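You operate a simulated robot arm through the tools that you are given. There is no shell and no other tool.

The job below is to be done with a simulated robot arm. You get a single attempt, and the scene is never put back.

Task
Wipe up the spill, then top the yellow mug up to about the stripe.
Fine: cloth back where it lay, pot back on the mat.

It is judged by the outcome, as a careful person would: the job done as asked, and still so three seconds after it is handed in. It fails if anything else is knocked over, pushed out of place, dropped, spilled or broken. Flat cloth is picked up by pressing the open fingertips on it (5 to 10 N) and closing them slowly along it; thin cloth reads only 2 to 8 mm in the jaws.

Robot
A 7-joint arm with a two-finger parallel gripper, fixed in place. Base frame: the origin is on the floor under the middle of its stand, x ahead of it, y to its left, z up. Lengths are in mm, angles in degrees, forces in N, time in s.
With the tool pointing down near the work surface it reaches from about 380 to 900 mm from the base axis. Its first joint turns from -143.0 to 143.0 degrees. Payload 3 kg.
The TCP is the grasp point between the finger pads, 30 mm short of the fingertips. In the tool frame z runs along the fingers and y along their closing line. The gripper opens to 94 mm. The fingers are 28 mm wide and 10 mm thick; the gripper's body (50 by 96 mm) begins 55 mm behind the TCP.
Orientation is that of the tool frame in the base frame, as a unit quaternion [x, y, z, w]. With the fingers straight down and closing along the base's y, the tool's x points along the base's -x, its y along +y and its z along -z.

Tools
- The arm moves only by the tool drive_tool. Its argument "increments" is a list of rows, each an object of numbers (a shift or turn left out is 0, a gripper value left out holds the last): "dx", "dy", "dz": the shift along the base's x, y, z in mm; "ax", "ay", "az": the turn, a rotation vector about the base's x, y, z in degrees; "grip": the opening, from 0 (shut) to 1 (fully open). In form: [{"dx": .., "dy": .., "dz": .., "ax": .., "ay": .., "az": .., "grip": ..}, ...]. A call has 1 to 20 rows; each row is the pose to reach, as a shift and turn from the pose commanded when the call began. Rows are played at 5 a second. More than 50 mm and 8.6 degrees between two rows, or a gripper value outside its range, and nothing of the call is played. Where a pose cannot be reached the arm comes as near as it can. A force on the tool above 40 N (or 10 N above the force at the start of the call, whichever is more), or a blocked arm, ends the call early, and 0.2 s more pass. Each finger travels about 72 mm/s and halts on what it meets, pressing with about 34 N; the grip force reading is that of the motor and also rises with nothing between the fingers. The clock runs only during rows and for 0.2 s after the last one: add rows that repeat a pose to give the fingers time. It gives the time, the measured TCP pose, the force on the tool (base axes), the opening and the grip force at its end, in the units of the frame above (readings bear some noise), with the torque about the TCP (base axes, N m) and any sound that the robot's microphone picked up.
- Cameras (640 x 400 px; columns grow to the right, rows downward): "scene" is fixed at [64.5, -654.3, 1644.6]; the picture's right is [0.67, -0.75, 0.00], its down [-0.32, -0.28, -0.90] and it looks along [0.67, 0.60, -0.43] (base axes); focal length 356 px, centre (320, 200). "wrist" rides on the gripper at [76, 14, -102] in the tool frame; the picture's right is [-0.18, 0.98, 0.00], its down [-0.75, -0.14, -0.64] and it looks along [-0.63, -0.12, 0.77] (tool axes); focal length 243 px, centre (320, 200). There is no depth. A picture from a camera that has moved, and an enlarged one, comes with that camera's place and axes in the base frame and with its lens. The place of the scene camera against the robot may be out by one fixed shift of up to 25 mm in any direction.
- capture(camera): a new picture of that camera. It takes no simulated time.
- enlarge(camera, box): a new picture of the part [left, top, right, bottom] of that camera's present view, enlarged. It takes no simulated time.
- close_job(): hands the job in; it is judged then, once.

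Nothing tells you positions but the pictures and the camera data. Unless the task says otherwise, let go and move clear before handing in.

The tools are called after "Emit:" by a JSON object that holds its "name" and its "arguments". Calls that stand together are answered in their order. drive_tool: Moves the arm, as the interface text tells. Its arguments: {"type":"object","properties":{"increments":{"type":"array"}},"required":["increments"]} The other tools are called the same way: capture (camera) takes a picture; enlarge (camera, box) takes an enlarged picture of a part of a camera's view; close_job () hands the job in.

At the start:

```text
t: 0.0
tcp_pos: [510.2, 206.0, 1242.3]
orientation: [0.0, 1.0, -0.001, 0.0]
wrist_force: [-0.6, 0.5, 0.4]
torque: [0.01, 0.01, 0.04]
finger_gap: 94.2
finger_force: 0.0
```

scene: 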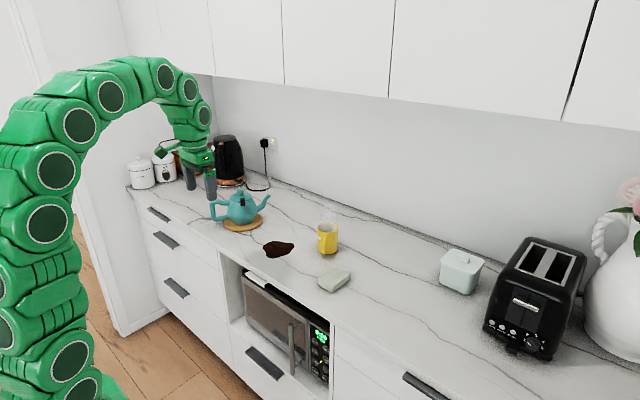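
wrist: 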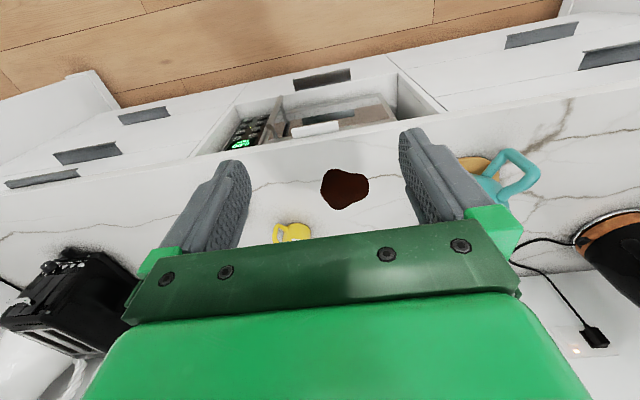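

I see a counter with a teal pot on a round mat, a dark spill, a yellow mug and a folded pale-green cloth. I'll take closer looks before moving anything.

Emit:
{"name": "enlarge", "arguments": {"camera": "scene", "box": [190, 170, 370, 300]}}

Emit:
{"name": "enlarge", "arguments": {"camera": "scene", "box": [300, 210, 360, 250]}}

Emit:
{"name": "enlarge", "arguments": {"camera": "scene", "box": [200, 180, 280, 240]}}

Emit:
{"name": "enlarge", "arguments": {"camera": "scene", "box": [300, 255, 370, 300]}}

Emit:
{"name": "enlarge", "arguments": {"camera": "wrist", "box": [220, 130, 560, 260]}}

```text
3.08 times, centred on (280, 235) of scene
camera zoom: at [64.5, -654.3, 1644.6], right [0.67, -0.75, 0.0], down [-0.32, -0.28, -0.9], along [0.67, 0.6, -0.43], focal length 1095 px, centre (443, 92)
```

zoom: 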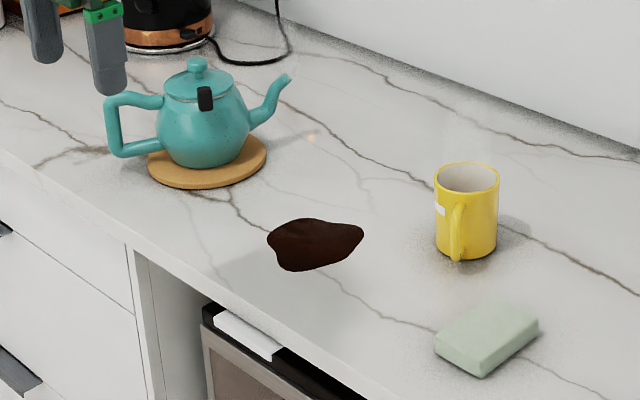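

```text
10.00 times, centred on (330, 230) of scene
camera zoom: at [64.5, -654.3, 1644.6], right [0.67, -0.75, 0.0], down [-0.32, -0.28, -0.9], along [0.67, 0.6, -0.43], focal length 3558 px, centre (220, -100)
```

zoom: 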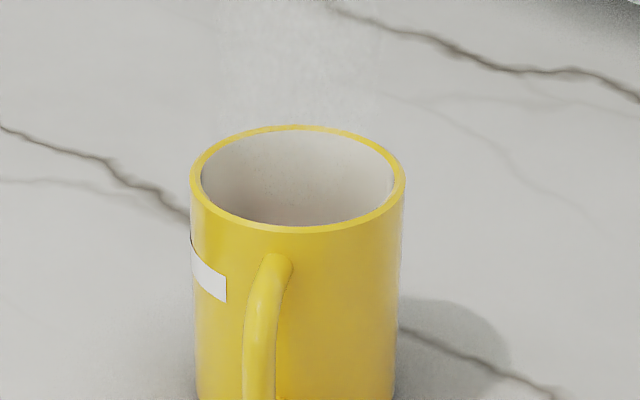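

```text
6.67 times, centred on (240, 210) of scene
camera zoom: at [64.5, -654.3, 1644.6], right [0.67, -0.75, 0.0], down [-0.32, -0.28, -0.9], along [0.67, 0.6, -0.43], focal length 2372 px, centre (853, 133)
```

zoom: 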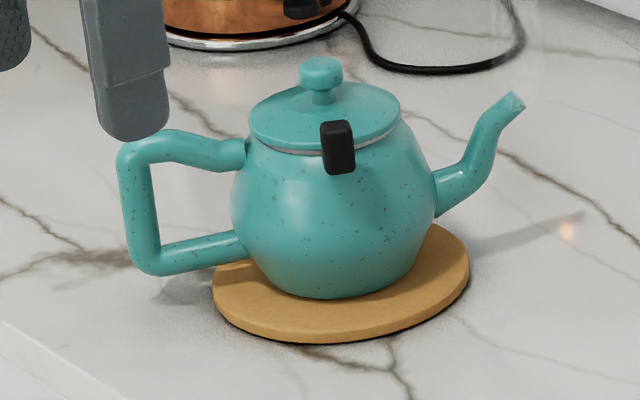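

```text
8.89 times, centred on (335, 278) of scene
camera zoom: at [64.5, -654.3, 1644.6], right [0.67, -0.75, 0.0], down [-0.32, -0.28, -0.9], along [0.67, 0.6, -0.43], focal length 3162 px, centre (187, -489)
```

zoom: 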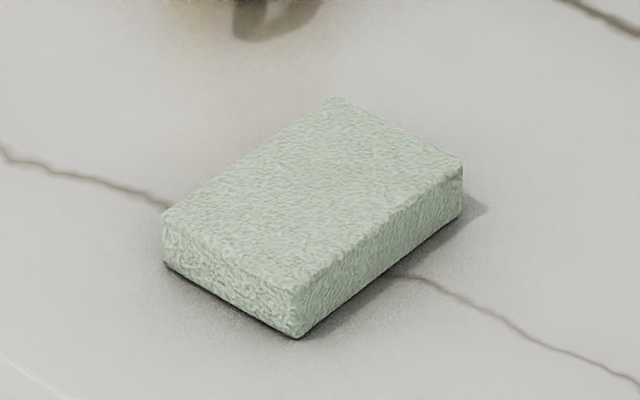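

```text
1.88 times, centred on (390, 195) of wrist
camera zoom: at [433.9, 218.8, 1345.1], right [0.18, 0.98, 0.0], down [0.75, -0.14, 0.64], along [0.63, -0.12, -0.77], focal length 457 px, centre (188, 209)
```

zoom: 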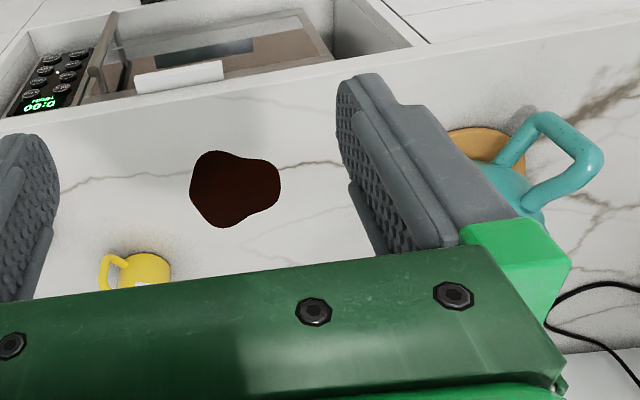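

The spill lies between the teal pot on its mat and the yellow mug. The folded cloth, about 64 x 98 x 22 mm, lies near x≈800, y≈-50, and the counter is at about z≈890. I'll move the wrist camera over towards the pot to triangulate positions.

Emit:
{"name": "drive_tool", "arguments": {"increments": [{"dx": 18, "dy": 40, "dz": -11}, {"dx": 37, "dy": 80, "dz": -23}, {"dx": 55, "dy": 120, "dz": -34}, {"dx": 73, "dy": 160, "dz": -46}, {"dx": 92, "dy": 200, "dz": -57}, {"dx": 110, "dy": 240, "dz": -69}, {"dx": 128, "dy": 280, "dz": -80}, {"dx": 147, "dy": 321, "dz": -92}, {"dx": 147, "dy": 321, "dz": -92}]}}

```text
t: 2.0
tcp_pos: [636.6, 501.8, 1128.2]
orientation: [0.0, 1.0, -0.001, -0.001]
wrist_force: [0.3, -0.4, 0.7]
torque: [0.03, 0.01, -0.02]
finger_gap: 94.0
finger_force: 0.0
out of reach, approached as far as the arm can: row 7, 8, 9
```

The arm stopped at its reach limit, near [637, 502, 1128]. I'll look at the pot from here.

Emit:
{"name": "capture", "arguments": {"camera": "wrist"}}

Emit:
{"name": "capture", "arguments": {"camera": "scene"}}

```text
taken
camera wrist: at [561.3, 516.6, 1231.1], right [0.18, 0.98, 0.0], down [0.75, -0.14, 0.64], along [0.63, -0.12, -0.77], focal length 243 px, centre (320, 200)
```

wrist: 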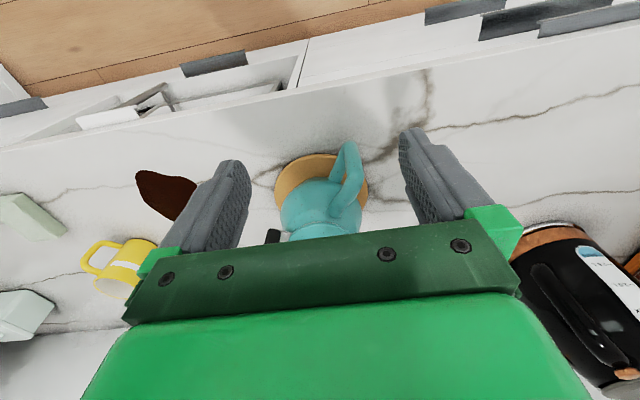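

```text
taken
```

scene: 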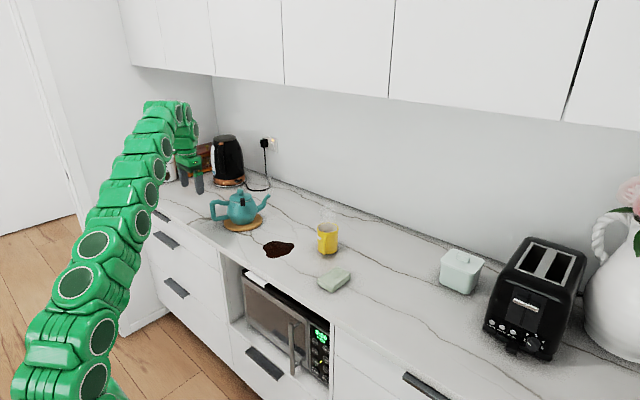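

I can see the pot's handle and mat between the fingers. I'll enlarge this view.

Emit:
{"name": "enlarge", "arguments": {"camera": "wrist", "box": [250, 120, 400, 245]}}

Emit:
{"name": "enlarge", "arguments": {"camera": "wrist", "box": [0, 150, 200, 310]}}

```text
3.20 times, centred on (325, 182) of wrist
camera zoom: at [561.3, 516.6, 1231.1], right [0.18, 0.98, 0.0], down [0.75, -0.14, 0.64], along [0.63, -0.12, -0.77], focal length 776 px, centre (304, 256)
```

zoom: 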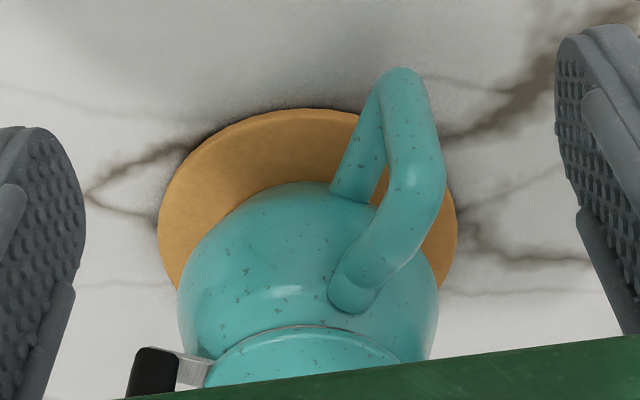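

```text
2.50 times, centred on (100, 230) of wrist
camera zoom: at [561.3, 516.6, 1231.1], right [0.18, 0.98, 0.0], down [0.75, -0.14, 0.64], along [0.63, -0.12, -0.77], focal length 606 px, centre (870, 125)
```

zoom: 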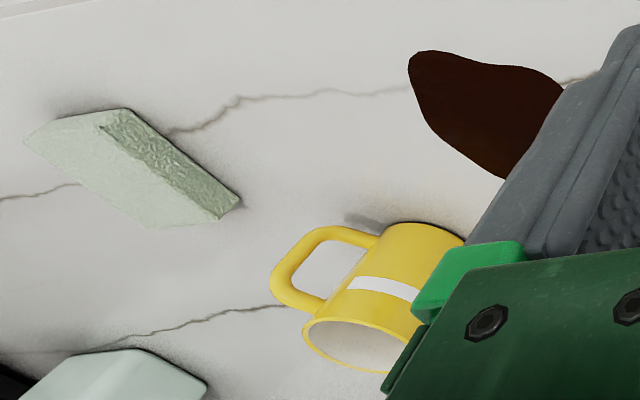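

The pot's handle bar stands near (714, 527), z 940–1010. The mug is near (898, 70) with a white stripe on its outside, and the cloth is near (772, -67). Next I'll look closely at the cloth.

Emit:
{"name": "drive_tool", "arguments": {"increments": [{"dx": 0, "dy": -45, "dz": 0}, {"dx": 0, "dy": -90, "dz": 0}, {"dx": 0, "dy": -135, "dz": -5}, {"dx": 2, "dy": -180, "dz": -10}, {"dx": 4, "dy": -225, "dz": -16}, {"dx": 6, "dy": -270, "dz": -24}, {"dx": 8, "dy": -315, "dz": -32}, {"dx": 10, "dy": -360, "dz": -40}, {"dx": 12, "dy": -405, "dz": -48}, {"dx": 14, "dy": -450, "dz": -56}, {"dx": 17, "dy": -495, "dz": -64}, {"dx": 20, "dy": -540, "dz": -72}, {"dx": 20, "dy": -548, "dz": -78}, {"dx": 20, "dy": -548, "dz": -78}]}}

Emit:
{"name": "capture", "arguments": {"camera": "wrist"}}

Emit:
{"name": "capture", "arguments": {"camera": "scene"}}

```text
t: 5.0
tcp_pos: [658.3, -43.4, 1050.9]
orientation: [0.0, 1.0, 0.0, 0.0]
wrist_force: [0.6, -0.2, -0.2]
torque: [0.01, -0.02, -0.02]
finger_gap: 94.1
finger_force: 0.0
```

```text
taken
camera wrist: at [581.1, -29.4, 1153.4], right [0.18, 0.98, 0.0], down [0.75, -0.14, 0.64], along [0.63, -0.12, -0.77], focal length 243 px, centre (320, 200)
```

wrist: 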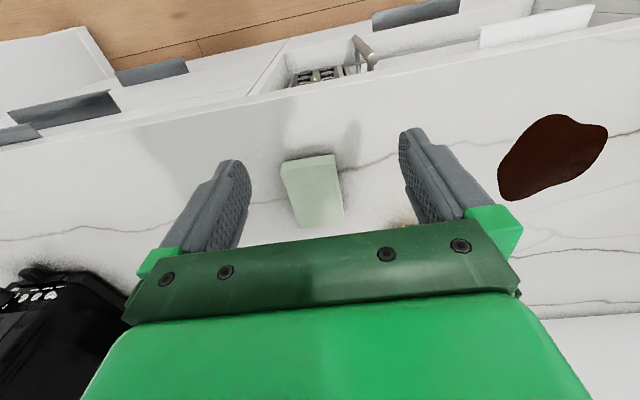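

```text
taken
```

scene: 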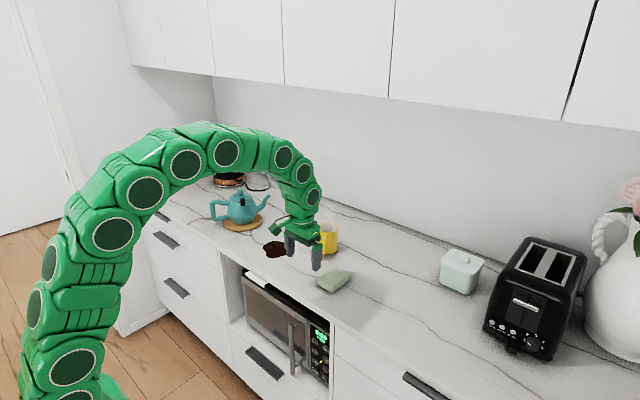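

Emit:
{"name": "enlarge", "arguments": {"camera": "wrist", "box": [250, 130, 400, 240]}}

Emit:
{"name": "enlarge", "arguments": {"camera": "wrist", "box": [460, 100, 640, 220]}}

```text
3.64 times, centred on (325, 185) of wrist
camera zoom: at [581.1, -29.4, 1153.4], right [0.18, 0.98, 0.0], down [0.75, -0.14, 0.64], along [0.63, -0.12, -0.77], focal length 882 px, centre (302, 254)
```

zoom: 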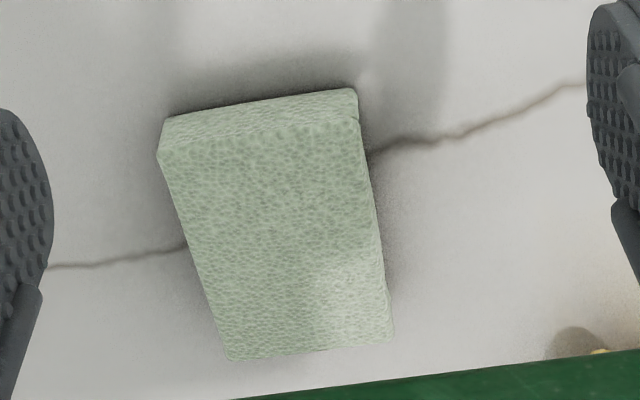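

```text
3.33 times, centred on (550, 160) of wrist
camera zoom: at [581.1, -29.4, 1153.4], right [0.18, 0.98, 0.0], down [0.75, -0.14, 0.64], along [0.63, -0.12, -0.77], focal length 809 px, centre (-447, 333)
```

zoom: 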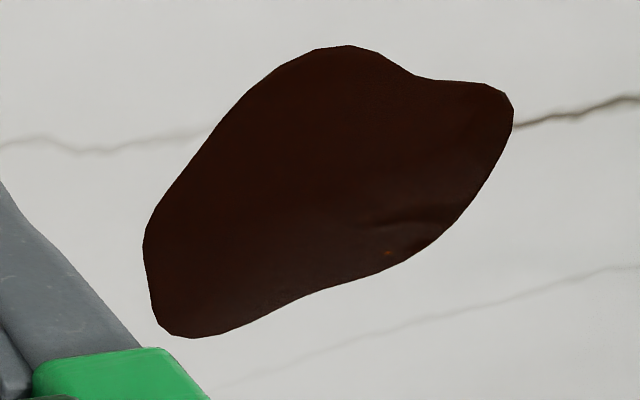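

The cloth is at x 724–816, y -101 to -39, about 24 mm high, and the counter is at z≈900. The spill covers roughly x 719–840, y 158–263. I'll move over the cloth, fingers straddling it along y, and lower partway.

Emit:
{"name": "drive_tool", "arguments": {"increments": [{"dx": 37, "dy": -9, "dz": 0}, {"dx": 75, "dy": -18, "dz": 0}, {"dx": 111.7, "dy": -26.6, "dz": 0}, {"dx": 111.7, "dy": -26.6, "dz": -30}, {"dx": 111.7, "dy": -26.6, "dz": -60}, {"dx": 111.7, "dy": -26.6, "dz": -80}, {"dx": 111.7, "dy": -26.6, "dz": -80}]}}

Emit:
{"name": "capture", "arguments": {"camera": "wrist"}}

Emit:
{"name": "enlarge", "arguments": {"camera": "scene", "box": [270, 200, 390, 310]}}

```text
t: 6.6
tcp_pos: [767.7, -69.1, 971.5]
orientation: [-0.001, 1.0, 0.0, 0.001]
wrist_force: [-0.7, -0.3, 0.4]
torque: [0.02, -0.03, -0.01]
finger_gap: 93.9
finger_force: 0.0
```

```text
taken
camera wrist: at [691.8, -56.0, 1073.9], right [0.18, 0.98, 0.0], down [0.75, -0.14, 0.64], along [0.63, -0.12, -0.77], focal length 243 px, centre (320, 200)
```

wrist: 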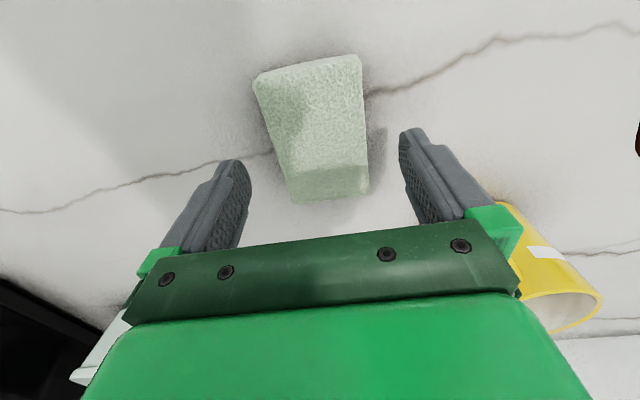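

```text
3.64 times, centred on (330, 255) of scene
camera zoom: at [64.5, -654.3, 1644.6], right [0.67, -0.75, 0.0], down [-0.32, -0.28, -0.9], along [0.67, 0.6, -0.43], focal length 1294 px, centre (284, 0)
```

zoom: 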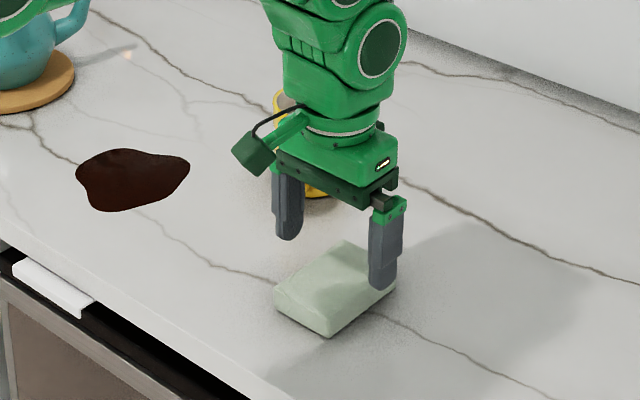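

The fingers straddle the cloth cleanly, with the mug clear beyond. I'll lower so the fingertips sit about 9 mm above the counter, then close.

Emit:
{"name": "drive_tool", "arguments": {"increments": [{"dx": 2, "dy": -1, "dz": -12}, {"dx": 2, "dy": -1, "dz": -22}, {"dx": 2, "dy": -1, "dz": -32}, {"dx": 2, "dy": -1, "dz": -32}]}}

Emit:
{"name": "capture", "arguments": {"camera": "wrist"}}

Emit:
{"name": "enlarge", "arguments": {"camera": "scene", "box": [290, 220, 380, 300]}}

```text
t: 7.6
tcp_pos: [770.9, -71.7, 940.1]
orientation: [0.0, 1.0, 0.0, 0.0]
wrist_force: [0.3, -0.3, 0.9]
torque: [0.03, -0.01, 0.0]
finger_gap: 94.0
finger_force: 0.1
```

```text
taken
camera wrist: at [694.8, -57.1, 1042.4], right [0.18, 0.98, 0.0], down [0.75, -0.14, 0.64], along [0.63, -0.12, -0.77], focal length 243 px, centre (320, 200)
```

wrist: 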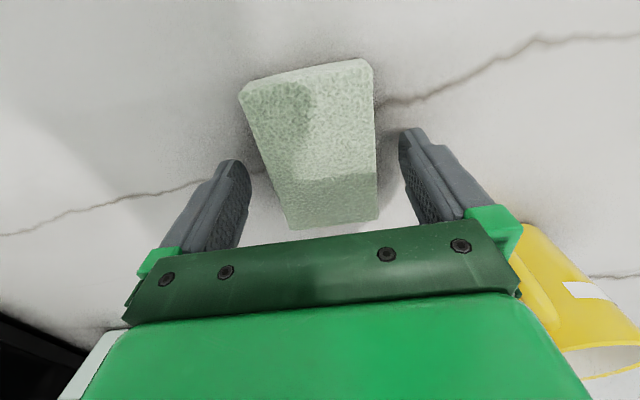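

```text
5.00 times, centred on (335, 260) of scene
camera zoom: at [64.5, -654.3, 1644.6], right [0.67, -0.75, 0.0], down [-0.32, -0.28, -0.9], along [0.67, 0.6, -0.43], focal length 1779 px, centre (245, -100)
```

zoom: 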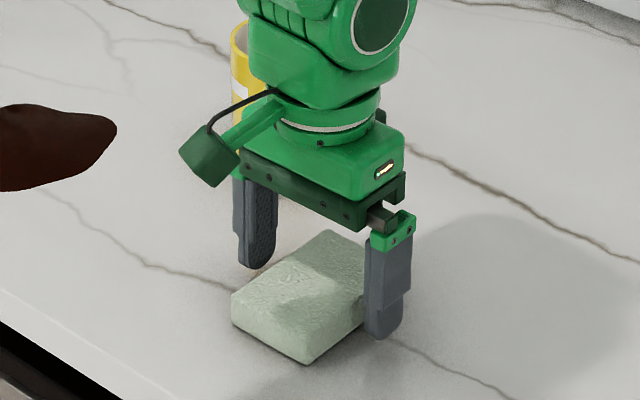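

The cloth is centred between the fingers. I'll close slowly on it.

Emit:
{"name": "drive_tool", "arguments": {"increments": [{"grip": 0.9}, {"grip": 0.82}, {"grip": 0.75}, {"grip": 0.7}, {"grip": 0.66}, {"grip": 0.62}, {"grip": 0.58}, {"grip": 0.55}, {"grip": 0.55}]}}

Emit:
{"name": "capture", "arguments": {"camera": "wrist"}}

```text
t: 9.6
tcp_pos: [770.6, -71.3, 939.5]
orientation: [0.0, 1.0, 0.0, -0.001]
wrist_force: [0.7, 0.5, 2.2]
torque: [0.08, -0.01, -0.05]
finger_gap: 63.8
finger_force: 34.3
```

```text
taken
camera wrist: at [694.8, -57.2, 1042.5], right [0.18, 0.98, 0.0], down [0.75, -0.14, 0.64], along [0.63, -0.12, -0.77], focal length 243 px, centre (320, 200)
```

wrist: 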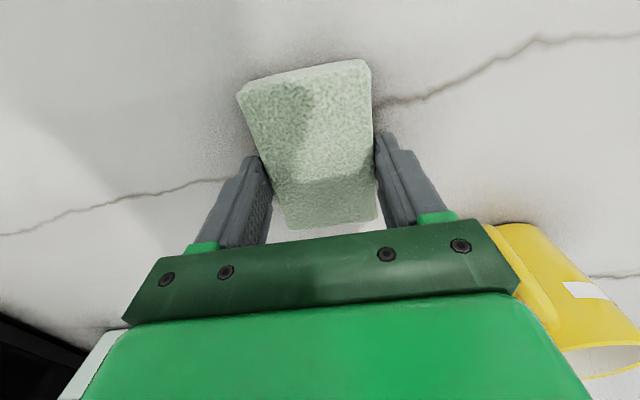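

The cloth is held at 63.8 mm with good force. I'll lift it a little and carry it to the near edge of the spill.

Emit:
{"name": "drive_tool", "arguments": {"increments": [{"dz": 15}, {"dz": 35}, {"dx": -5, "dy": 40, "dz": 35}, {"dx": -10, "dy": 80, "dz": 35}, {"dx": -15, "dy": 120, "dz": 35}, {"dx": -20, "dy": 160, "dz": 35}, {"dx": -20, "dy": 195, "dz": 35}, {"dx": -20, "dy": 206, "dz": 25}, {"dx": -20, "dy": 206, "dz": 12}, {"dx": -20, "dy": 206, "dz": 4}, {"dx": -20, "dy": 206, "dz": 4}]}}

Emit:
{"name": "capture", "arguments": {"camera": "wrist"}}

Emit:
{"name": "enlarge", "arguments": {"camera": "scene", "box": [220, 190, 370, 300]}}

```text
t: 12.0
tcp_pos: [750.0, 136.8, 944.0]
orientation: [0.0, 1.0, 0.0, 0.0]
wrist_force: [0.2, 0.2, -0.3]
torque: [0.0, -0.03, -0.03]
finger_gap: 63.9
finger_force: 33.7
```

```text
taken
camera wrist: at [673.5, 149.1, 1047.3], right [0.18, 0.98, 0.0], down [0.75, -0.14, 0.64], along [0.63, -0.12, -0.77], focal length 243 px, centre (320, 200)
```

wrist: 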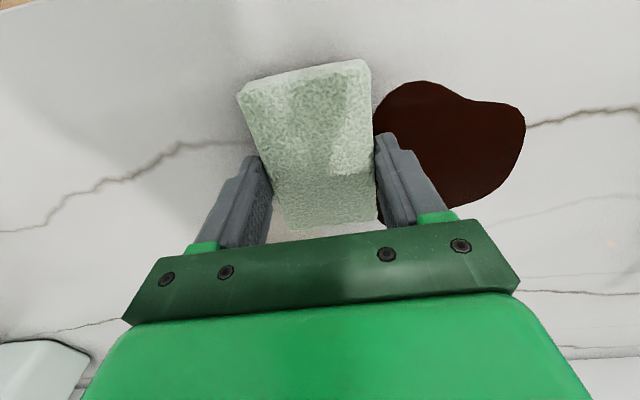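

```text
3.64 times, centred on (295, 245) of scene
camera zoom: at [64.5, -654.3, 1644.6], right [0.67, -0.75, 0.0], down [-0.32, -0.28, -0.9], along [0.67, 0.6, -0.43], focal length 1294 px, centre (411, 36)
```

zoom: 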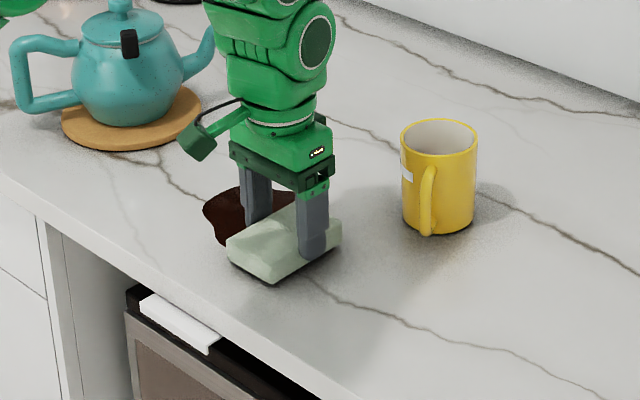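

The cloth hovers just short of the spill. I'll lower it to light contact.

Emit:
{"name": "drive_tool", "arguments": {"increments": [{"dz": -2}, {"dz": -4}, {"dz": -5}, {"dz": -6}, {"dz": -6}]}}

```text
t: 13.3
tcp_pos: [750.3, 135.0, 939.5]
orientation: [0.0, 1.0, 0.0, 0.003]
wrist_force: [-4.6, 0.9, 11.1]
torque: [-0.03, 0.37, -0.02]
finger_gap: 64.1
finger_force: 33.6
stopped in row 5: the force on the tool passed its limit at 41 N (the readings are from after the stop); the commanded pose is now the measured one
```

Contact is stiff at z≈940 and the force now reads about 11 N. I'll drag slowly across the spill in +y at this height.

Emit:
{"name": "drive_tool", "arguments": {"increments": [{"dy": 8, "dz": 0.3}, {"dy": 16, "dz": 0.3}, {"dy": 24, "dz": 0.3}, {"dy": 32, "dz": 0.3}, {"dy": 40, "dz": 0.3}, {"dy": 48, "dz": 0.3}, {"dy": 56, "dz": 0.3}, {"dy": 64, "dz": 0.3}, {"dy": 72, "dz": 0.3}, {"dy": 80, "dz": 0.3}]}}

Emit:
{"name": "capture", "arguments": {"camera": "wrist"}}

Emit:
{"name": "enlarge", "arguments": {"camera": "scene", "box": [220, 190, 370, 300]}}

```text
t: 15.5
tcp_pos: [750.3, 214.4, 939.5]
orientation: [0.0, 1.0, 0.0, 0.003]
wrist_force: [-3.0, -16.0, 30.2]
torque: [-0.51, 0.28, 0.08]
finger_gap: 64.0
finger_force: 33.8
```

```text
taken
camera wrist: at [674.2, 228.7, 1041.6], right [0.19, 0.98, 0.0], down [0.75, -0.14, 0.65], along [0.63, -0.12, -0.76], focal length 243 px, centre (320, 200)
```

wrist: 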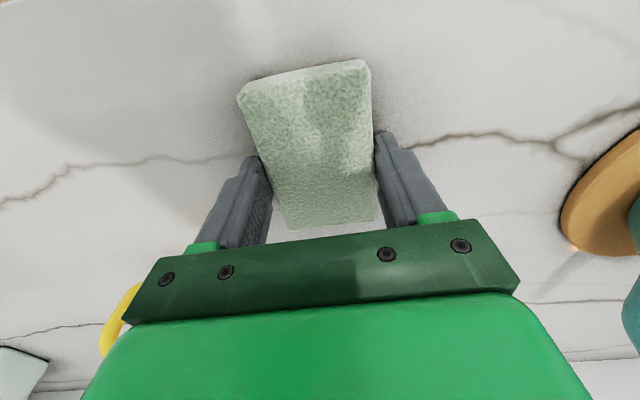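

```text
3.64 times, centred on (295, 245) of scene
camera zoom: at [64.5, -654.3, 1644.6], right [0.67, -0.75, 0.0], down [-0.32, -0.28, -0.9], along [0.67, 0.6, -0.43], focal length 1294 px, centre (411, 36)
```

zoom: 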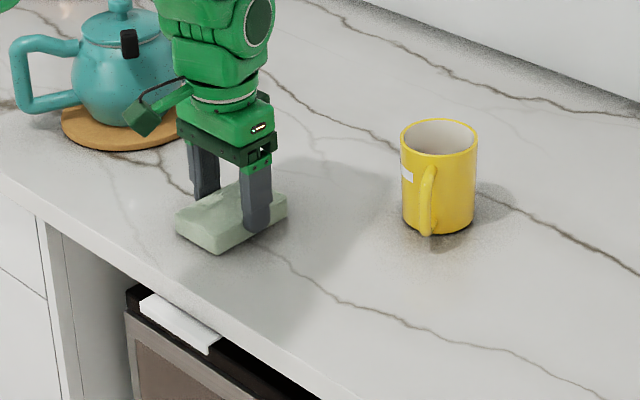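

No spill is visible outside the cloth now, but I'll keep going over the whole original area, easing the pressure slightly.

Emit:
{"name": "drive_tool", "arguments": {"increments": [{"dy": 8, "dz": 0.3}, {"dy": 16, "dz": 0.3}, {"dy": 24, "dz": 0.3}, {"dy": 32, "dz": 0.3}, {"dy": 40, "dz": 0.3}, {"dy": 48, "dz": 0.3}, {"dx": 8, "dy": 50, "dz": 0.3}, {"dx": 16, "dy": 50, "dz": 0.3}, {"dx": 24, "dy": 50, "dz": 0.3}, {"dx": 32, "dy": 50, "dz": 0.3}, {"dx": 40, "dy": 50, "dz": 0.3}, {"dx": 46, "dy": 48, "dz": 0.3}, {"dx": 48, "dy": 40, "dz": 0.3}, {"dx": 48, "dy": 32, "dz": 0.3}, {"dx": 48, "dy": 24, "dz": 0.3}, {"dx": 48, "dy": 16, "dz": 0.3}, {"dx": 48, "dy": 8, "dz": 0.3}, {"dx": 48, "dy": 0, "dz": 0.3}, {"dx": 48, "dy": -8, "dz": 0.3}, {"dx": 48, "dy": -16, "dz": 0.3}]}}

Emit:
{"name": "capture", "arguments": {"camera": "wrist"}}

Emit:
{"name": "enlarge", "arguments": {"camera": "scene", "box": [220, 190, 370, 300]}}

```text
t: 19.7
tcp_pos: [797.6, 198.6, 940.8]
orientation: [0.001, 1.0, 0.0, 0.002]
wrist_force: [-0.3, -0.5, -0.7]
torque: [0.0, -0.01, 0.0]
finger_gap: 63.8
finger_force: 33.9
```

```text
taken
camera wrist: at [721.3, 212.7, 1042.9], right [0.18, 0.98, 0.0], down [0.75, -0.14, 0.64], along [0.63, -0.12, -0.76], focal length 243 px, centre (320, 200)
```

wrist: 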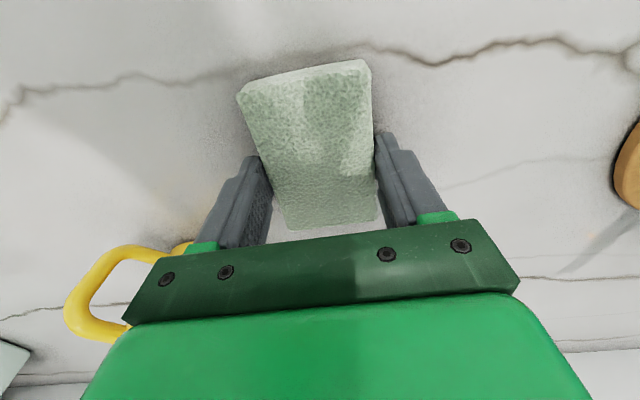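

```text
3.64 times, centred on (295, 245) of scene
camera zoom: at [64.5, -654.3, 1644.6], right [0.67, -0.75, 0.0], down [-0.32, -0.28, -0.9], along [0.67, 0.6, -0.43], focal length 1294 px, centre (411, 36)
```

zoom: 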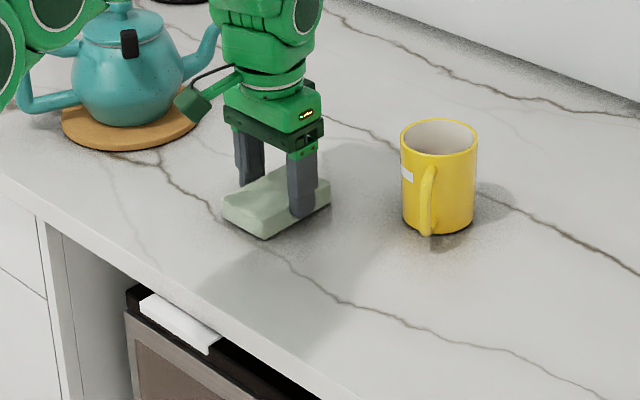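

No spill shows, but the force reads zero, so the cloth has lifted slightly off. I'll go back down to contact and repeat this lane.

Emit:
{"name": "drive_tool", "arguments": {"increments": [{"dz": -0.5}, {"dz": -1.0}, {"dz": -1.0}]}}

```text
t: 20.5
tcp_pos: [798.3, 199.1, 940.0]
orientation: [0.0, 1.0, 0.001, 0.002]
wrist_force: [-5.5, -0.5, 14.6]
torque: [-0.03, 0.39, 0.01]
finger_gap: 64.1
finger_force: 33.8
```

Emit:
{"name": "drive_tool", "arguments": {"increments": [{"dy": -8}, {"dy": -16}, {"dy": -24}, {"dy": -32}, {"dy": -40}, {"dy": -32}, {"dy": -24}, {"dy": -16}, {"dy": -8}, {"dy": 0}, {"dy": 8}, {"dy": 16}, {"dy": 24}, {"dy": 32}, {"dy": 40}, {"dy": 48}, {"dy": 56}, {"dy": 64}]}}

Emit:
{"name": "capture", "arguments": {"camera": "wrist"}}

Emit:
{"name": "enlarge", "arguments": {"camera": "scene", "box": [220, 190, 370, 300]}}

```text
t: 24.3
tcp_pos: [798.0, 263.4, 939.8]
orientation: [0.0, 1.0, 0.001, 0.002]
wrist_force: [-2.5, -7.6, 14.1]
torque: [-0.27, 0.18, 0.07]
finger_gap: 63.6
finger_force: 34.4
```

```text
taken
camera wrist: at [721.7, 277.4, 1041.4], right [0.18, 0.98, 0.0], down [0.75, -0.14, 0.64], along [0.63, -0.12, -0.76], focal length 243 px, centre (320, 200)
```

wrist: 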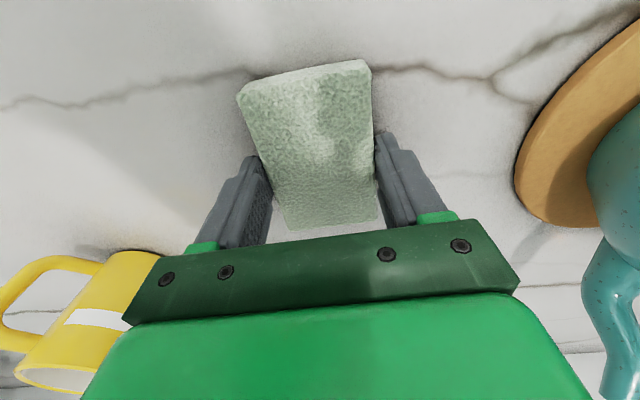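

```text
3.64 times, centred on (295, 245) of scene
camera zoom: at [64.5, -654.3, 1644.6], right [0.67, -0.75, 0.0], down [-0.32, -0.28, -0.9], along [0.67, 0.6, -0.43], focal length 1294 px, centre (411, 36)
```

zoom: 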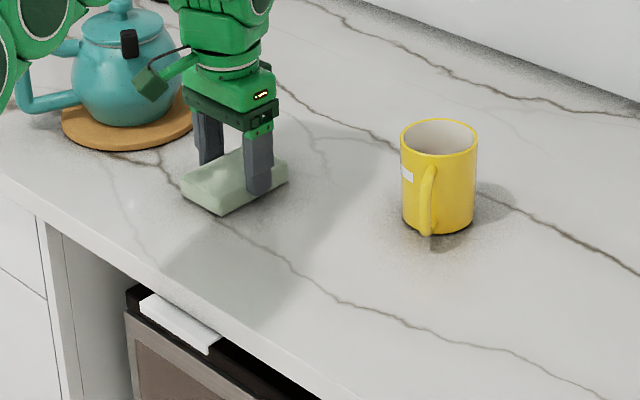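

The counter looks clean. I'll make one more contact pass back along the near lane for good measure, then check.

Emit:
{"name": "drive_tool", "arguments": {"increments": [{"dx": -10}, {"dx": -20}, {"dx": -30}, {"dx": -40}, {"dx": -46, "dy": -4}, {"dx": -46, "dy": -14}, {"dx": -46, "dy": -24}, {"dx": -46, "dy": -34}, {"dx": -46, "dy": -44}, {"dx": -46, "dy": -54}, {"dx": -46, "dy": -64}, {"dx": -46, "dy": -74}, {"dx": -46, "dy": -84}, {"dx": -46, "dy": -94}, {"dx": -46, "dy": -104}, {"dx": -40, "dy": -112}, {"dx": -30, "dy": -112}, {"dx": -20, "dy": -112}, {"dx": -10, "dy": -112}]}}

Emit:
{"name": "enlarge", "arguments": {"camera": "scene", "box": [220, 190, 370, 300]}}

```text
t: 28.3
tcp_pos: [788.3, 151.4, 940.2]
orientation: [0.0, 1.0, -0.001, 0.003]
wrist_force: [0.0, 0.2, -0.4]
torque: [-0.04, 0.0, -0.04]
finger_gap: 63.8
finger_force: 34.2
```

```text
3.64 times, centred on (295, 245) of scene
camera zoom: at [64.5, -654.3, 1644.6], right [0.67, -0.75, 0.0], down [-0.32, -0.28, -0.9], along [0.67, 0.6, -0.43], focal length 1294 px, centre (411, 36)
```

zoom: 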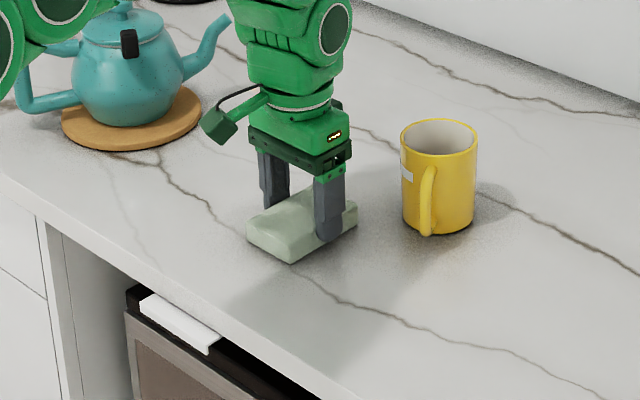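

The area looks clean. I'll lift the cloth and check the counter underneath.

Emit:
{"name": "drive_tool", "arguments": {"increments": [{"dz": 15}, {"dx": -8, "dy": -30, "dz": 32}, {"dx": -17, "dy": -75, "dz": 36}, {"dx": -17, "dy": -120, "dz": 36}, {"dx": -17, "dy": -165, "dz": 36}, {"dx": -17.5, "dy": -210, "dz": 36}, {"dx": -17.5, "dy": -222.5, "dz": 36}, {"dx": -17.5, "dy": -222.5, "dz": 36}]}}

Emit:
{"name": "capture", "arguments": {"camera": "wrist"}}

Emit:
{"name": "enlarge", "arguments": {"camera": "scene", "box": [220, 190, 370, 300]}}

```text
t: 30.1
tcp_pos: [771.3, -72.7, 975.7]
orientation: [0.0, 1.0, 0.0, 0.001]
wrist_force: [-0.3, 0.6, -1.0]
torque: [0.0, -0.03, 0.01]
finger_gap: 63.7
finger_force: 33.9
```

```text
taken
camera wrist: at [695.0, -60.4, 1077.9], right [0.18, 0.98, 0.0], down [0.75, -0.14, 0.64], along [0.63, -0.12, -0.76], focal length 243 px, centre (320, 200)
```

wrist: 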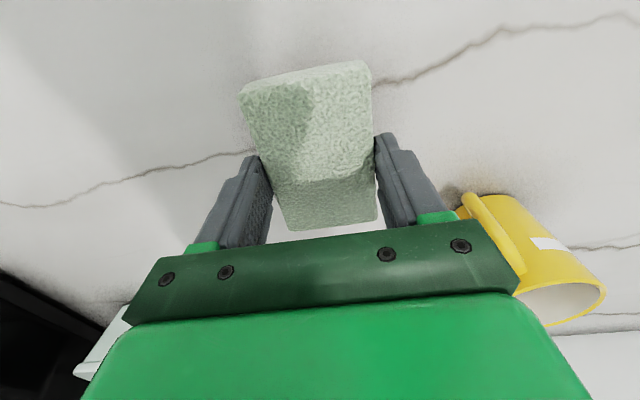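

```text
3.64 times, centred on (295, 245) of scene
camera zoom: at [64.5, -654.3, 1644.6], right [0.67, -0.75, 0.0], down [-0.32, -0.28, -0.9], along [0.67, 0.6, -0.43], focal length 1294 px, centre (411, 36)
```

zoom: 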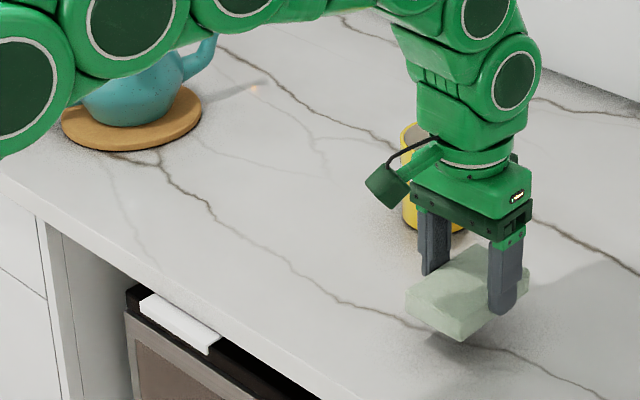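

The spill is gone and the cloth is back above its old spot. I'll lower it to the counter.

Emit:
{"name": "drive_tool", "arguments": {"increments": [{"dx": -0.7, "dy": 1.2, "dz": -12}, {"dx": -0.7, "dy": 1.2, "dz": -24}, {"dx": -0.7, "dy": 1.2, "dz": -31}, {"dx": -0.7, "dy": 1.2, "dz": -34}, {"dx": -0.7, "dy": 1.2, "dz": -35}, {"dx": -0.7, "dy": 1.2, "dz": -35.3}]}}

```text
t: 31.5
tcp_pos: [769.3, -70.6, 938.8]
orientation: [-0.001, 1.0, 0.0, 0.001]
wrist_force: [-1.4, -1.9, 2.4]
torque: [-0.06, 0.19, 0.02]
finger_gap: 64.1
finger_force: 33.8
```

Light contact. I'll open slowly and rise clear.

Emit:
{"name": "drive_tool", "arguments": {"increments": [{"grip": 0.7}, {"grip": 0.75}, {"grip": 0.82}, {"grip": 0.9}, {"grip": 1.0}, {"grip": 1.0}, {"dz": 15}, {"dz": 45}, {"dz": 90}, {"dz": 110}]}}

Emit:
{"name": "capture", "arguments": {"camera": "wrist"}}

Emit:
{"name": "enlarge", "arguments": {"camera": "scene", "box": [190, 180, 390, 310]}}

```text
t: 33.7
tcp_pos: [770.1, -70.8, 1048.7]
orientation: [-0.001, 1.0, 0.001, 0.002]
wrist_force: [0.6, 0.2, -0.5]
torque: [0.03, 0.01, 0.03]
finger_gap: 94.0
finger_force: 0.0
```

```text
taken
camera wrist: at [693.9, -57.9, 1150.7], right [0.18, 0.98, 0.0], down [0.75, -0.14, 0.64], along [0.63, -0.12, -0.77], focal length 243 px, centre (320, 200)
```

wrist: 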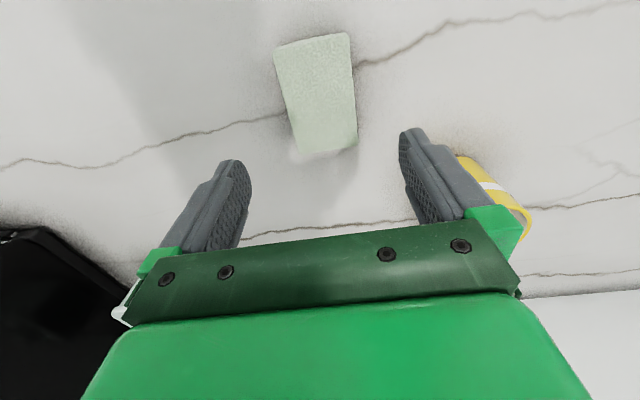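

```text
3.08 times, centred on (290, 245) of scene
camera zoom: at [64.5, -654.3, 1644.6], right [0.67, -0.75, 0.0], down [-0.32, -0.28, -0.9], along [0.67, 0.6, -0.43], focal length 1095 px, centre (412, 62)
```

zoom: 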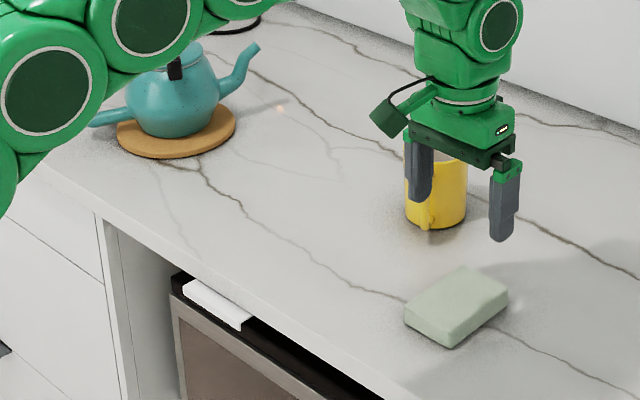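

The cloth is back where it lay and the counter is clean. Next I'll inspect the mug from above for its contents and stripe.

Emit:
{"name": "drive_tool", "arguments": {"increments": [{"dz": 45}, {"dx": -10, "dy": 20, "dz": 85}, {"dx": -20, "dy": 60, "dz": 110}, {"dx": -35, "dy": 100, "dz": 130}, {"dx": -50, "dy": 140, "dz": 145}, {"dx": -50, "dy": 161, "dz": 151}, {"dx": -50, "dy": 161, "dz": 151}]}}

Emit:
{"name": "capture", "arguments": {"camera": "wrist"}}

Emit:
{"name": "enlarge", "arguments": {"camera": "wrist", "box": [270, 140, 400, 240]}}

```text
t: 35.3
tcp_pos: [722.2, 92.3, 1200.6]
orientation: [0.0, 1.0, 0.0, 0.002]
wrist_force: [0.2, 0.0, 0.3]
torque: [0.02, 0.0, -0.02]
finger_gap: 93.9
finger_force: 0.1
```

```text
taken
camera wrist: at [645.8, 106.7, 1302.6], right [0.18, 0.98, 0.0], down [0.75, -0.14, 0.64], along [0.63, -0.12, -0.76], focal length 243 px, centre (320, 200)
```

wrist: 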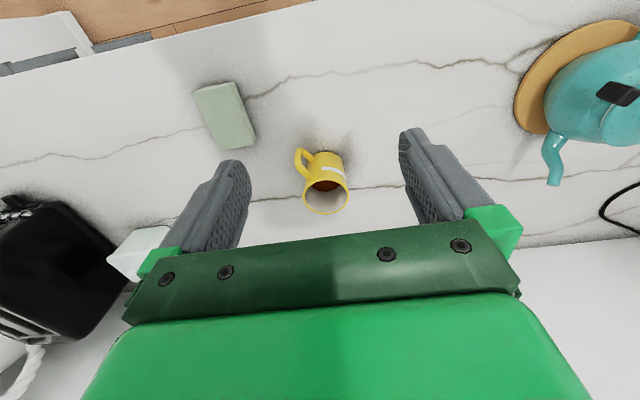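

```text
4.00 times, centred on (335, 190) of wrist
camera zoom: at [645.8, 106.7, 1302.6], right [0.18, 0.98, 0.0], down [0.75, -0.14, 0.64], along [0.63, -0.12, -0.76], focal length 970 px, centre (260, 240)
```

zoom: 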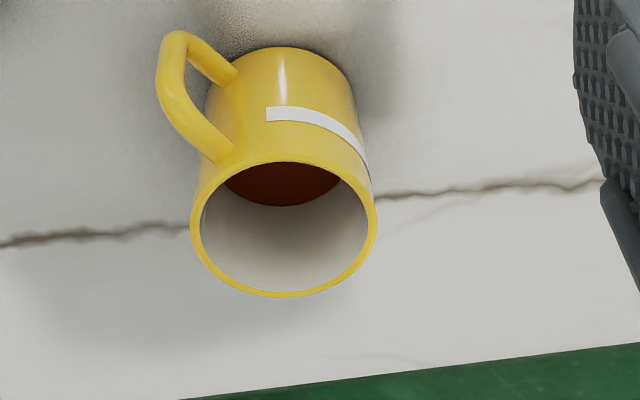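

The mug is about 76 mm across, centred near (893, 70) with its rim at z≈993. The stripe is around z≈958 and the present tea level about z≈938. Now I'll enlarge the pot from here.

Emit:
{"name": "enlarge", "arguments": {"camera": "wrist", "box": [490, 10, 640, 200]}}

Emit:
{"name": "enlarge", "arguments": {"camera": "scene", "box": [200, 180, 280, 240]}}

Emit:
{"name": "capture", "arguments": {"camera": "scene"}}

```text
2.11 times, centred on (565, 105) of wrist
camera zoom: at [645.8, 106.7, 1302.6], right [0.18, 0.98, 0.0], down [0.75, -0.14, 0.64], along [0.63, -0.12, -0.76], focal length 511 px, centre (-196, 400)
```

zoom: 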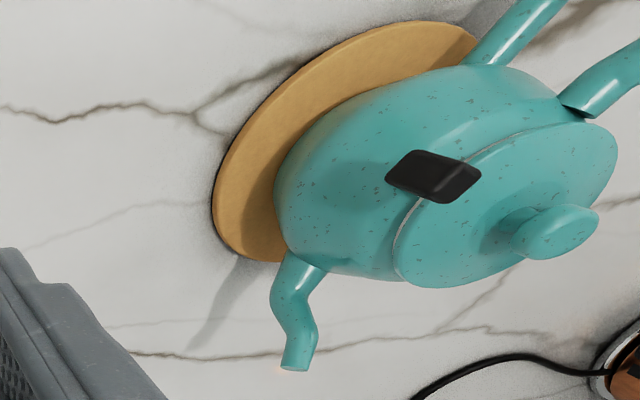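

```text
6.67 times, centred on (240, 210) of scene
camera zoom: at [64.5, -654.3, 1644.6], right [0.67, -0.75, 0.0], down [-0.32, -0.28, -0.9], along [0.67, 0.6, -0.43], focal length 2372 px, centre (853, 133)
```

zoom: 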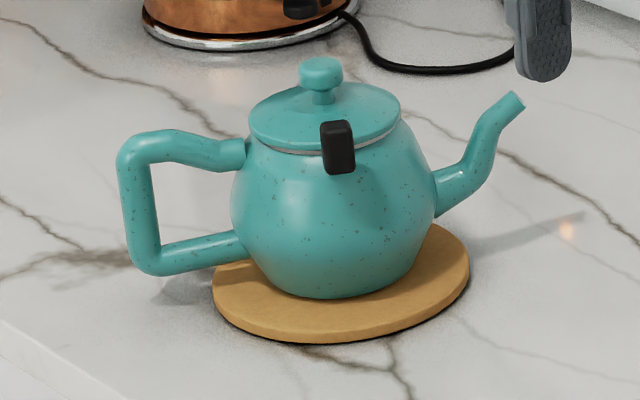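

```text
taken
```

scene: 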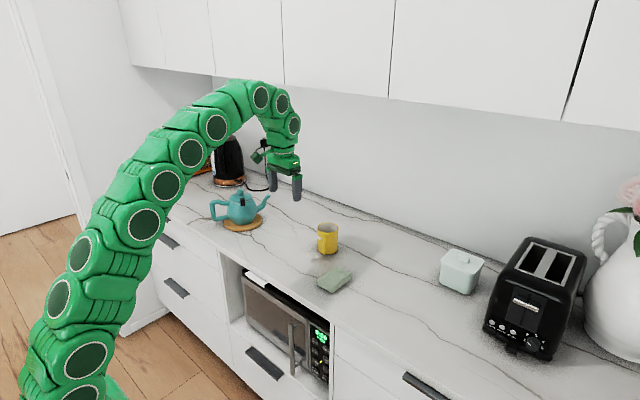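

The pot's axis is near (812, 465) and the spout points toward azimuth -32°. The vertical handle bar is near (714, 527), z 940–1010. I'll grip that bar from the side, so that pouring is a roll of the wrist. First I'll yaw the tool by 58° at a safe place.

Emit:
{"name": "drive_tool", "arguments": {"increments": [{"dx": -20, "dy": 30, "dz": -11, "az": 7.25}, {"dx": -40, "dy": 60, "dz": -22, "az": 14.5}, {"dx": -60, "dy": 90, "dz": -33, "az": 21.75}, {"dx": -80, "dy": 120, "dz": -45, "az": 29}, {"dx": -100, "dy": 150, "dz": -56, "az": 36.25}, {"dx": -120, "dy": 180, "dz": -67, "az": 43.5}, {"dx": -140, "dy": 210, "dz": -78, "az": 50.75}, {"dx": -162, "dy": 238, "dz": -90, "az": 58}, {"dx": -162, "dy": 238, "dz": -90, "az": 58}]}}

Emit:
{"name": "capture", "arguments": {"camera": "wrist"}}

```text
t: 37.3
tcp_pos: [557.6, 330.7, 1111.6]
orientation: [-0.485, 0.874, 0.001, 0.002]
wrist_force: [0.8, 0.2, 0.1]
torque: [-0.04, 0.01, 0.01]
finger_gap: 94.0
finger_force: 0.0
```

```text
taken
camera wrist: at [505.1, 271.6, 1212.6], right [-0.74, 0.68, 0.0], down [0.52, 0.56, 0.65], along [0.44, 0.48, -0.76], focal length 243 px, centre (320, 200)
```

wrist: 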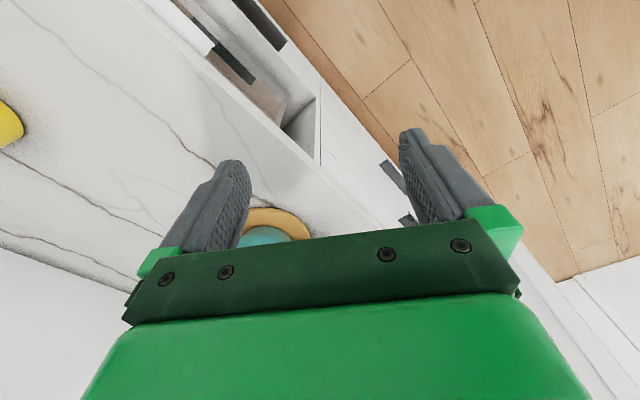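

The yaw is done. Now I'll pitch the tool up by 65° about the pot-axis direction, so it points outward and 25° down, while moving closer.

Emit:
{"name": "drive_tool", "arguments": {"increments": [{"dx": 10, "dy": 9, "dz": -1, "ax": 6.89, "ay": -4.31}, {"dx": 20, "dy": 18, "dz": -3, "ax": 13.78, "ay": -8.61}, {"dx": 31, "dy": 26, "dz": -4, "ax": 20.67, "ay": -12.92}, {"dx": 41, "dy": 35, "dz": -6, "ax": 27.56, "ay": -17.23}, {"dx": 51, "dy": 44, "dz": -7, "ax": 34.45, "ay": -21.53}, {"dx": 61, "dy": 53, "dz": -9, "ax": 41.34, "ay": -25.84}, {"dx": 72, "dy": 61, "dz": -10, "ax": 48.23, "ay": -30.14}, {"dx": 82, "dy": 70, "dz": -12, "ax": 55.12, "ay": -34.45}, {"dx": 82, "dy": 70, "dz": -12, "ax": 55.12, "ay": -34.45}]}}

Emit:
{"name": "capture", "arguments": {"camera": "wrist"}}

Emit:
{"name": "capture", "arguments": {"camera": "scene"}}

```text
t: 39.3
tcp_pos: [641.8, 399.4, 1097.4]
orientation: [-0.409, 0.737, 0.262, 0.471]
wrist_force: [-0.3, -1.2, -0.5]
torque: [-0.04, 0.0, 0.02]
finger_gap: 94.0
finger_force: 0.0
```

```text
taken
camera wrist: at [563.3, 300.0, 1071.9], right [-0.79, 0.59, 0.17], down [-0.02, -0.3, 0.95], along [0.61, 0.75, 0.25], focal length 243 px, centre (320, 200)
```

wrist: 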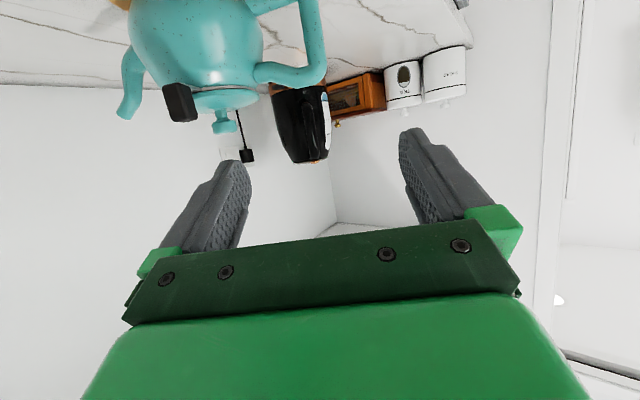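

```text
taken
```

scene: 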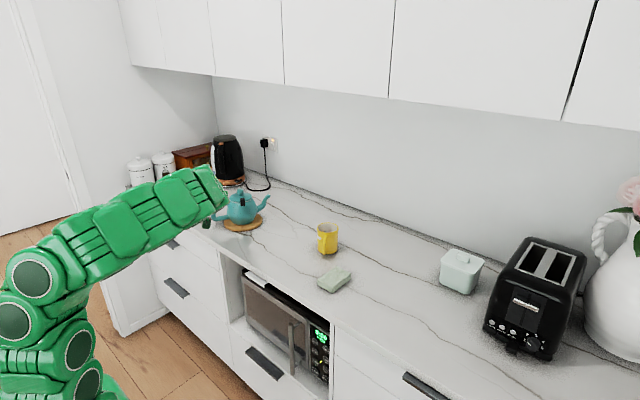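

The tool is now pitched and facing the pot; the picture is upside down. I'll lower to a pre-grasp stand-off.

Emit:
{"name": "drive_tool", "arguments": {"increments": [{"dx": 5, "dy": 10, "dz": -25, "grip": 0.6}, {"dx": 10, "dy": 22, "dz": -50, "grip": 0.5}, {"dx": 14, "dy": 36, "dz": -71, "grip": 0.5}, {"dx": 14, "dy": 36, "dz": -71, "grip": 0.5}]}}

Emit:
{"name": "capture", "arguments": {"camera": "wrist"}}

Emit:
{"name": "enlarge", "arguments": {"camera": "wrist", "box": [120, 0, 440, 240]}}

Emit:
{"name": "capture", "arguments": {"camera": "scene"}}

```text
t: 40.3
tcp_pos: [655.2, 434.8, 1027.5]
orientation: [-0.408, 0.737, 0.261, 0.471]
wrist_force: [0.5, 0.3, 0.6]
torque: [-0.01, 0.03, -0.02]
finger_gap: 47.0
finger_force: 0.2
```

```text
taken
camera wrist: at [576.2, 335.3, 1001.4], right [-0.79, 0.59, 0.17], down [-0.02, -0.3, 0.95], along [0.61, 0.75, 0.25], focal length 243 px, centre (320, 200)
```

wrist: 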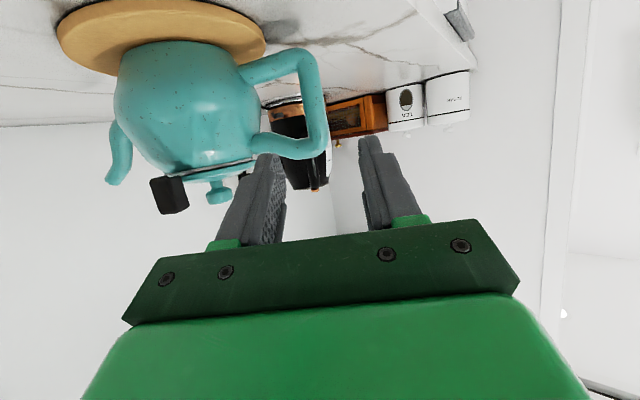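

```text
1.67 times, centred on (280, 120) of wrist
camera zoom: at [576.2, 335.3, 1001.4], right [-0.79, 0.59, 0.17], down [-0.02, -0.3, 0.95], along [0.61, 0.75, 0.25], focal length 404 px, centre (387, 333)
```

zoom: 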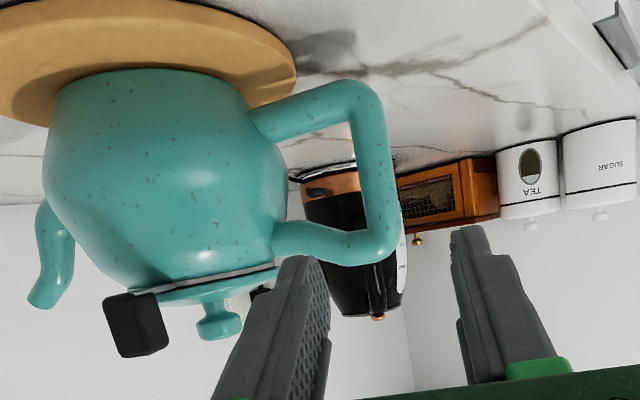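

```text
taken
```

scene: 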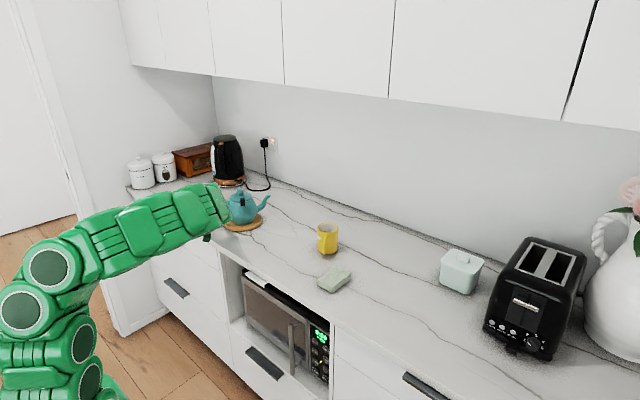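

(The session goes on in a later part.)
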